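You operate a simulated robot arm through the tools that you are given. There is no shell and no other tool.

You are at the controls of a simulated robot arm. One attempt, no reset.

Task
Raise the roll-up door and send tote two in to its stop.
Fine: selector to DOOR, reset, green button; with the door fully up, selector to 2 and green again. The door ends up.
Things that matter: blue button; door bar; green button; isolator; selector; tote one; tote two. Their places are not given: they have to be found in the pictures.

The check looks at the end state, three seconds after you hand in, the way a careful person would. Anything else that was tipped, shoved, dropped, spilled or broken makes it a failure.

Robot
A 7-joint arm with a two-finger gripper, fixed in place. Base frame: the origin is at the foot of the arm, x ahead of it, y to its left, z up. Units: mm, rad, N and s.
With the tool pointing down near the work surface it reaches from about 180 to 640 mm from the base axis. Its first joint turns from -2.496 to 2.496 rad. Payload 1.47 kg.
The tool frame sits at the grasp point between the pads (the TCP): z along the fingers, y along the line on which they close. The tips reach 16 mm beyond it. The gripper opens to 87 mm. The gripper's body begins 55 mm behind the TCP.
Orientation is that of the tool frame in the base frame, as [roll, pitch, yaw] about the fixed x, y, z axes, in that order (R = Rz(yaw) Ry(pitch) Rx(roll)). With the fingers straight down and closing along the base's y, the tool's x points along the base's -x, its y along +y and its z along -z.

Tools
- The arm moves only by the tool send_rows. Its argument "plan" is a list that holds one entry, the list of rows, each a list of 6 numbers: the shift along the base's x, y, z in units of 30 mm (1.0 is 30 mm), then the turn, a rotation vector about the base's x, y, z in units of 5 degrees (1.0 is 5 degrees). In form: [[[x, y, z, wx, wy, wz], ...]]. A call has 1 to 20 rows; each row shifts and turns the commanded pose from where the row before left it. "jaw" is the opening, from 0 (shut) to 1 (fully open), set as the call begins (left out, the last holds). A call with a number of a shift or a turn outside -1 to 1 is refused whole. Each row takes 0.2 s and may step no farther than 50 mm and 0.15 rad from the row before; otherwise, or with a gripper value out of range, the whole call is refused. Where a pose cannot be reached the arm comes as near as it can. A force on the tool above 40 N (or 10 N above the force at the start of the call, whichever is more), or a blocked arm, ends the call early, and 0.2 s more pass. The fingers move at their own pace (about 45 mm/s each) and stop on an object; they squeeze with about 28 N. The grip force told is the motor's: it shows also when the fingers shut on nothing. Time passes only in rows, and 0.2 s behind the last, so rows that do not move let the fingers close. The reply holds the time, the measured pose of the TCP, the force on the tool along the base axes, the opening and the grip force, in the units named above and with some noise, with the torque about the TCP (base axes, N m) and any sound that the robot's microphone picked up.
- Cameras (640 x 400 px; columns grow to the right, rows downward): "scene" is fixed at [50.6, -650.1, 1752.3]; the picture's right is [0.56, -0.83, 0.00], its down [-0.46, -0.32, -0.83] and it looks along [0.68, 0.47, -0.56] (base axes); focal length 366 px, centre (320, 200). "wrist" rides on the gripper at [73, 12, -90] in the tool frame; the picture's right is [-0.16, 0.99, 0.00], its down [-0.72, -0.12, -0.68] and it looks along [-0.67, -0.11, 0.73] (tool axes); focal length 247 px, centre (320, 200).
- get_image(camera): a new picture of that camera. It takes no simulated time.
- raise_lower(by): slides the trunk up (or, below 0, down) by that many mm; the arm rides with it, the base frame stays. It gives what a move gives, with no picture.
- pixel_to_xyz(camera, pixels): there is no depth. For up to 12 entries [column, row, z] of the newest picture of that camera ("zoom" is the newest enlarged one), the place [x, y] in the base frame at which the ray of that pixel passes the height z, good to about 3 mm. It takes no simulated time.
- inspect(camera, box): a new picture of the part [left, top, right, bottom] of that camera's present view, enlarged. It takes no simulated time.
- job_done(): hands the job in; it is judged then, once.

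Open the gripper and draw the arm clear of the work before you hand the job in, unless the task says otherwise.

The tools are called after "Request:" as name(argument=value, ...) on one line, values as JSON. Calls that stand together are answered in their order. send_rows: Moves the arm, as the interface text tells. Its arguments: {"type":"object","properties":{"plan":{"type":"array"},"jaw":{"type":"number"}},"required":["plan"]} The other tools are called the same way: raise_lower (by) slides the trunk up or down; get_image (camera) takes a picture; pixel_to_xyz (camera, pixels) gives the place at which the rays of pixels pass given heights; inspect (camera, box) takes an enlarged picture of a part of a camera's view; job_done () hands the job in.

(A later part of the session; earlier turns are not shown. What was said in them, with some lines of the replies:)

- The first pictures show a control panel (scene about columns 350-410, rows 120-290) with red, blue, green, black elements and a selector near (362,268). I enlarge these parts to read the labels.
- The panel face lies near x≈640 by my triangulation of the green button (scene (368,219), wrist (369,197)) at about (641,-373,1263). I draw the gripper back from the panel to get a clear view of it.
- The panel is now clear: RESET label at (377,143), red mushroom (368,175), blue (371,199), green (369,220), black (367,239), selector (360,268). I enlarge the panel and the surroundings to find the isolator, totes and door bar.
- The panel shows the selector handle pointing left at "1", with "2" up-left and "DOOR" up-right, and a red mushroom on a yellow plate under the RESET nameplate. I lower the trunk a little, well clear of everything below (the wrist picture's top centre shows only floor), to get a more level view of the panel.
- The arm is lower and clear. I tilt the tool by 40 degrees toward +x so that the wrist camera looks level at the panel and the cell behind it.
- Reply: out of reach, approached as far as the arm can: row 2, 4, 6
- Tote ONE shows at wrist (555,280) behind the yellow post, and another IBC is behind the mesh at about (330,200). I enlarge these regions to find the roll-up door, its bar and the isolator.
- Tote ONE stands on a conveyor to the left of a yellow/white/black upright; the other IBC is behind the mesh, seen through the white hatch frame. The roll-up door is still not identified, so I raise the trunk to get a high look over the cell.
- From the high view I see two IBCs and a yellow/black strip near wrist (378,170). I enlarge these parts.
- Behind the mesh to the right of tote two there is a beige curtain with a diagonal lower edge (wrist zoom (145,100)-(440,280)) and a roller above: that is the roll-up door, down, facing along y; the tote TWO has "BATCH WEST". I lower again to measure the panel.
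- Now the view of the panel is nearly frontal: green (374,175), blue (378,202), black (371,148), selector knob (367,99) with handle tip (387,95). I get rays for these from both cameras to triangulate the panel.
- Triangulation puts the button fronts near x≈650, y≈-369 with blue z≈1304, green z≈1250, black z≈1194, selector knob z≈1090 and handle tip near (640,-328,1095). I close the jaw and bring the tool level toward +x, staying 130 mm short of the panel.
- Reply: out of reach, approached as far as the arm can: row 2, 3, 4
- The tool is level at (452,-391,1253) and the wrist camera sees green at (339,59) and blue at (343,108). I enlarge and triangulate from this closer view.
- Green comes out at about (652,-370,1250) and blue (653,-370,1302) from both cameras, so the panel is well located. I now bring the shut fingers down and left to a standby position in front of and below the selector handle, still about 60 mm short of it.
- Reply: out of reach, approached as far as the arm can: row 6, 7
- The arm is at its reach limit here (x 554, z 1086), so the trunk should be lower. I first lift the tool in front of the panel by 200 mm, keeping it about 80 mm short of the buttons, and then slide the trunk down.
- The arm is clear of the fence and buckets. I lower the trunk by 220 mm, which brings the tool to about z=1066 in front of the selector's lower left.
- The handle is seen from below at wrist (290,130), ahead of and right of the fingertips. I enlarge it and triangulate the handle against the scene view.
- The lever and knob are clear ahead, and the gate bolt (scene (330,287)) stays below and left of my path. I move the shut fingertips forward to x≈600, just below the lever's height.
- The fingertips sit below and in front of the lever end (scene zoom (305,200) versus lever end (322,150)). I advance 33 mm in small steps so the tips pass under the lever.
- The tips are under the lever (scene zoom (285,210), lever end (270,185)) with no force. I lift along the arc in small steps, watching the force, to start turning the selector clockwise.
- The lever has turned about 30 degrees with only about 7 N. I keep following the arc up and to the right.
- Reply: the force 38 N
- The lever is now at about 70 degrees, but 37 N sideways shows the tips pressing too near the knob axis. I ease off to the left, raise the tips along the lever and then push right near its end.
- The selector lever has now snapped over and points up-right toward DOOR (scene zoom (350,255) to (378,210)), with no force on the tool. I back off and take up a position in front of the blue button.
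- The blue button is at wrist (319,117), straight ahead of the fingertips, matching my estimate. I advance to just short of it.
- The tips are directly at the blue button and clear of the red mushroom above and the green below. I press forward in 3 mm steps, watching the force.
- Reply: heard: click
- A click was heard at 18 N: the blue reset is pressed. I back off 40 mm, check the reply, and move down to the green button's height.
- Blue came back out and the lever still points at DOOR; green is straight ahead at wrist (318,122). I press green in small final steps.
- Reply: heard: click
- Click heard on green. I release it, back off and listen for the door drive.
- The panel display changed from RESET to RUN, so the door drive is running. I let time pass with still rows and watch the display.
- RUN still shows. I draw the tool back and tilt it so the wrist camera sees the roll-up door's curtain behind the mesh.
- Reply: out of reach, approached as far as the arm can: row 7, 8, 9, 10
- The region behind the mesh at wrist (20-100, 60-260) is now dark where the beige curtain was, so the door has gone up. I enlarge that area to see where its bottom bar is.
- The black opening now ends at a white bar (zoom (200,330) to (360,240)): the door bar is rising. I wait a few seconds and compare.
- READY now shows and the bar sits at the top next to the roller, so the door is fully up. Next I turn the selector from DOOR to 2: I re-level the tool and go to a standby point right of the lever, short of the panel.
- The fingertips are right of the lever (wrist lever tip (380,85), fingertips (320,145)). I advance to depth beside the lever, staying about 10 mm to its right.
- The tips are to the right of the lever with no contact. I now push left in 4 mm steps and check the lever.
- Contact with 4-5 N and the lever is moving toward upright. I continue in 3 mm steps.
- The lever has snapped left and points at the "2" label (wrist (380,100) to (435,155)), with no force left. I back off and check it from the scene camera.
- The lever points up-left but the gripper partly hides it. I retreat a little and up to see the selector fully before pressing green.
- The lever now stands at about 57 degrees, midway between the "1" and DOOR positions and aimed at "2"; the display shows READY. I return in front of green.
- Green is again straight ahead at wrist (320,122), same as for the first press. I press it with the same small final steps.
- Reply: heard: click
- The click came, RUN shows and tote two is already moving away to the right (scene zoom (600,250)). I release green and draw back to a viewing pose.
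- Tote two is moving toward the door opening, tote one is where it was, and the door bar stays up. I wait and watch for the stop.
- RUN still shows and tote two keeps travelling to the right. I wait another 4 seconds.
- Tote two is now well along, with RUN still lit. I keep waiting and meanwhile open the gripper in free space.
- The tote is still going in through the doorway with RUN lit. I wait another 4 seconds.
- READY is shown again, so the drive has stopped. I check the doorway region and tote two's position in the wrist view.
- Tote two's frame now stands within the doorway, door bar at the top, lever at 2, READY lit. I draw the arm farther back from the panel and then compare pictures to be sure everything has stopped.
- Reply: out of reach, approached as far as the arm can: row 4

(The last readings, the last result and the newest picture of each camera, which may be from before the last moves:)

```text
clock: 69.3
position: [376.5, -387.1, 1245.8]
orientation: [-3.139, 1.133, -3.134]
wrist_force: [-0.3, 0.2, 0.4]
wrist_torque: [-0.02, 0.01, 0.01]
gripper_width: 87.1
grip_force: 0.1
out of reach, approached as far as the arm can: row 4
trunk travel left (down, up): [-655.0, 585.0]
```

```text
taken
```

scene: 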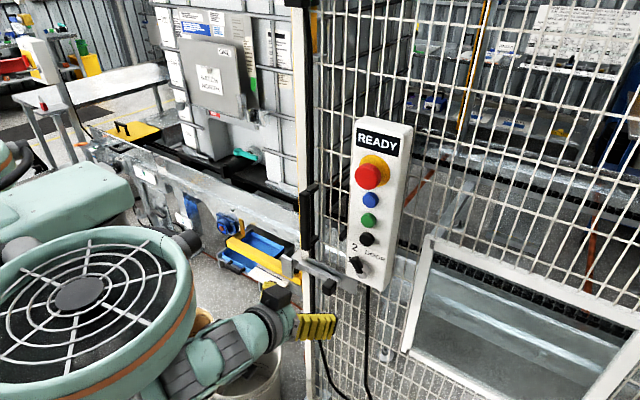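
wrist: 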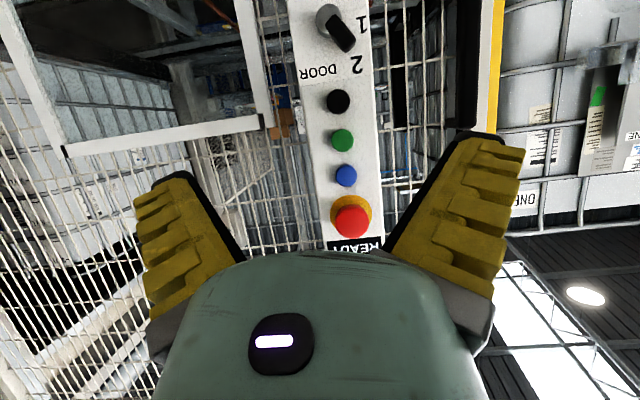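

The lever points squarely at the 2 label in the wrist view (knob (330,18), tip (345,45)). I record the doorway now, wait two seconds and compare.

Request:
inspect(camera="wrist", box=[0, 0, 280, 220])

Request:
send_rows(plan=[[[0, 0, 0, 0, 0, 0], [0, 0, 0, 0, 0, 0], [0, 0, 0, 0, 0, 0], [0, 0, 0, 0, 0, 0], [0, 0, 0, 0, 0, 0], [0, 0, 0, 0, 0, 0], [0, 0, 0, 0, 0, 0], [0, 0, 0, 0, 0, 0], [0, 0, 0, 0, 0, 0], [0, 0, 0, 0, 0, 0]]])

Request:
inspect(camera="wrist", box=[0, 0, 280, 220])

Request:
inspect(camera="wrist", box=[0, 180, 220, 400])

```text
1.82 times, centred on (140, 110) of wrist
```

zoom: 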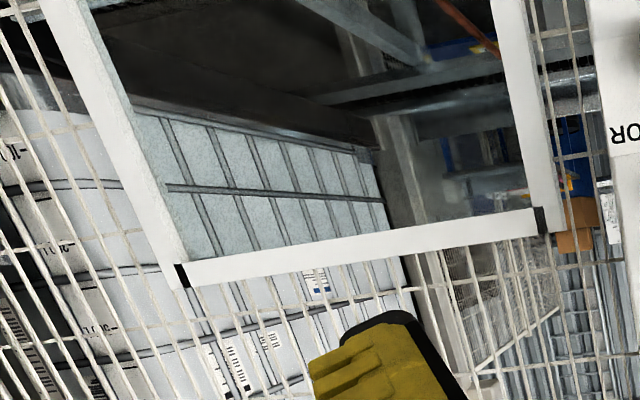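

```text
clock: 71.5
position: [375.0, -388.2, 1247.2]
orientation: [-3.137, 1.13, -3.14]
wrist_force: [0.1, -0.3, -0.4]
wrist_torque: [0.01, 0.03, -0.02]
gripper_width: 87.1
grip_force: 0.0
trunk travel left (down, up): [-655.0, 585.0]
```

```text
1.82 times, centred on (140, 110) of wrist
```

zoom: 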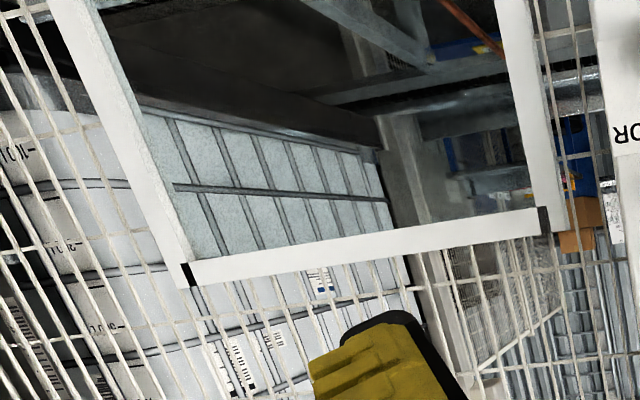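

```text
1.82 times, centred on (110, 290) of wrist
```

zoom: 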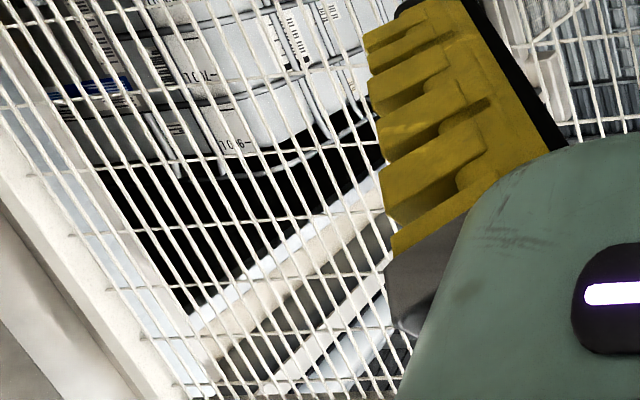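

Between the two pictures, two seconds apart, tote two and the door bar hold still relative to the hatch frame. READY is lit, the selector is at 2, tote one hasn't moved, and the open gripper is well back from the panel. I hand the job in.

Request:
job_done()

```text
The job is handed in.
```

The roll-up door is up and tote two has gone in through the doorway and stopped. I've handed the job in, and no result has come back yet.

- **Door:** I turned the selector from 1 to DOOR, pressed blue for reset, then green. The display went from RESET to RUN, then to READY with the door bar at the top.
- **Tote two:** I turned the selector to 2 and pressed green once. The display showed RUN while the tote travelled, then READY. Two pictures taken two seconds apart showed it standing still with the door bar still up. I did not see the stop itself; I'm relying on READY and the tote no longer moving.
- **Everything else:** Tote one stayed where it was in every picture. I did not touch the red mushroom button or the gate bolt. I saw nothing labelled as the isolator and took it to be the red button.
- **Arm:** It ended with the gripper open, about 260 mm back from the panel.
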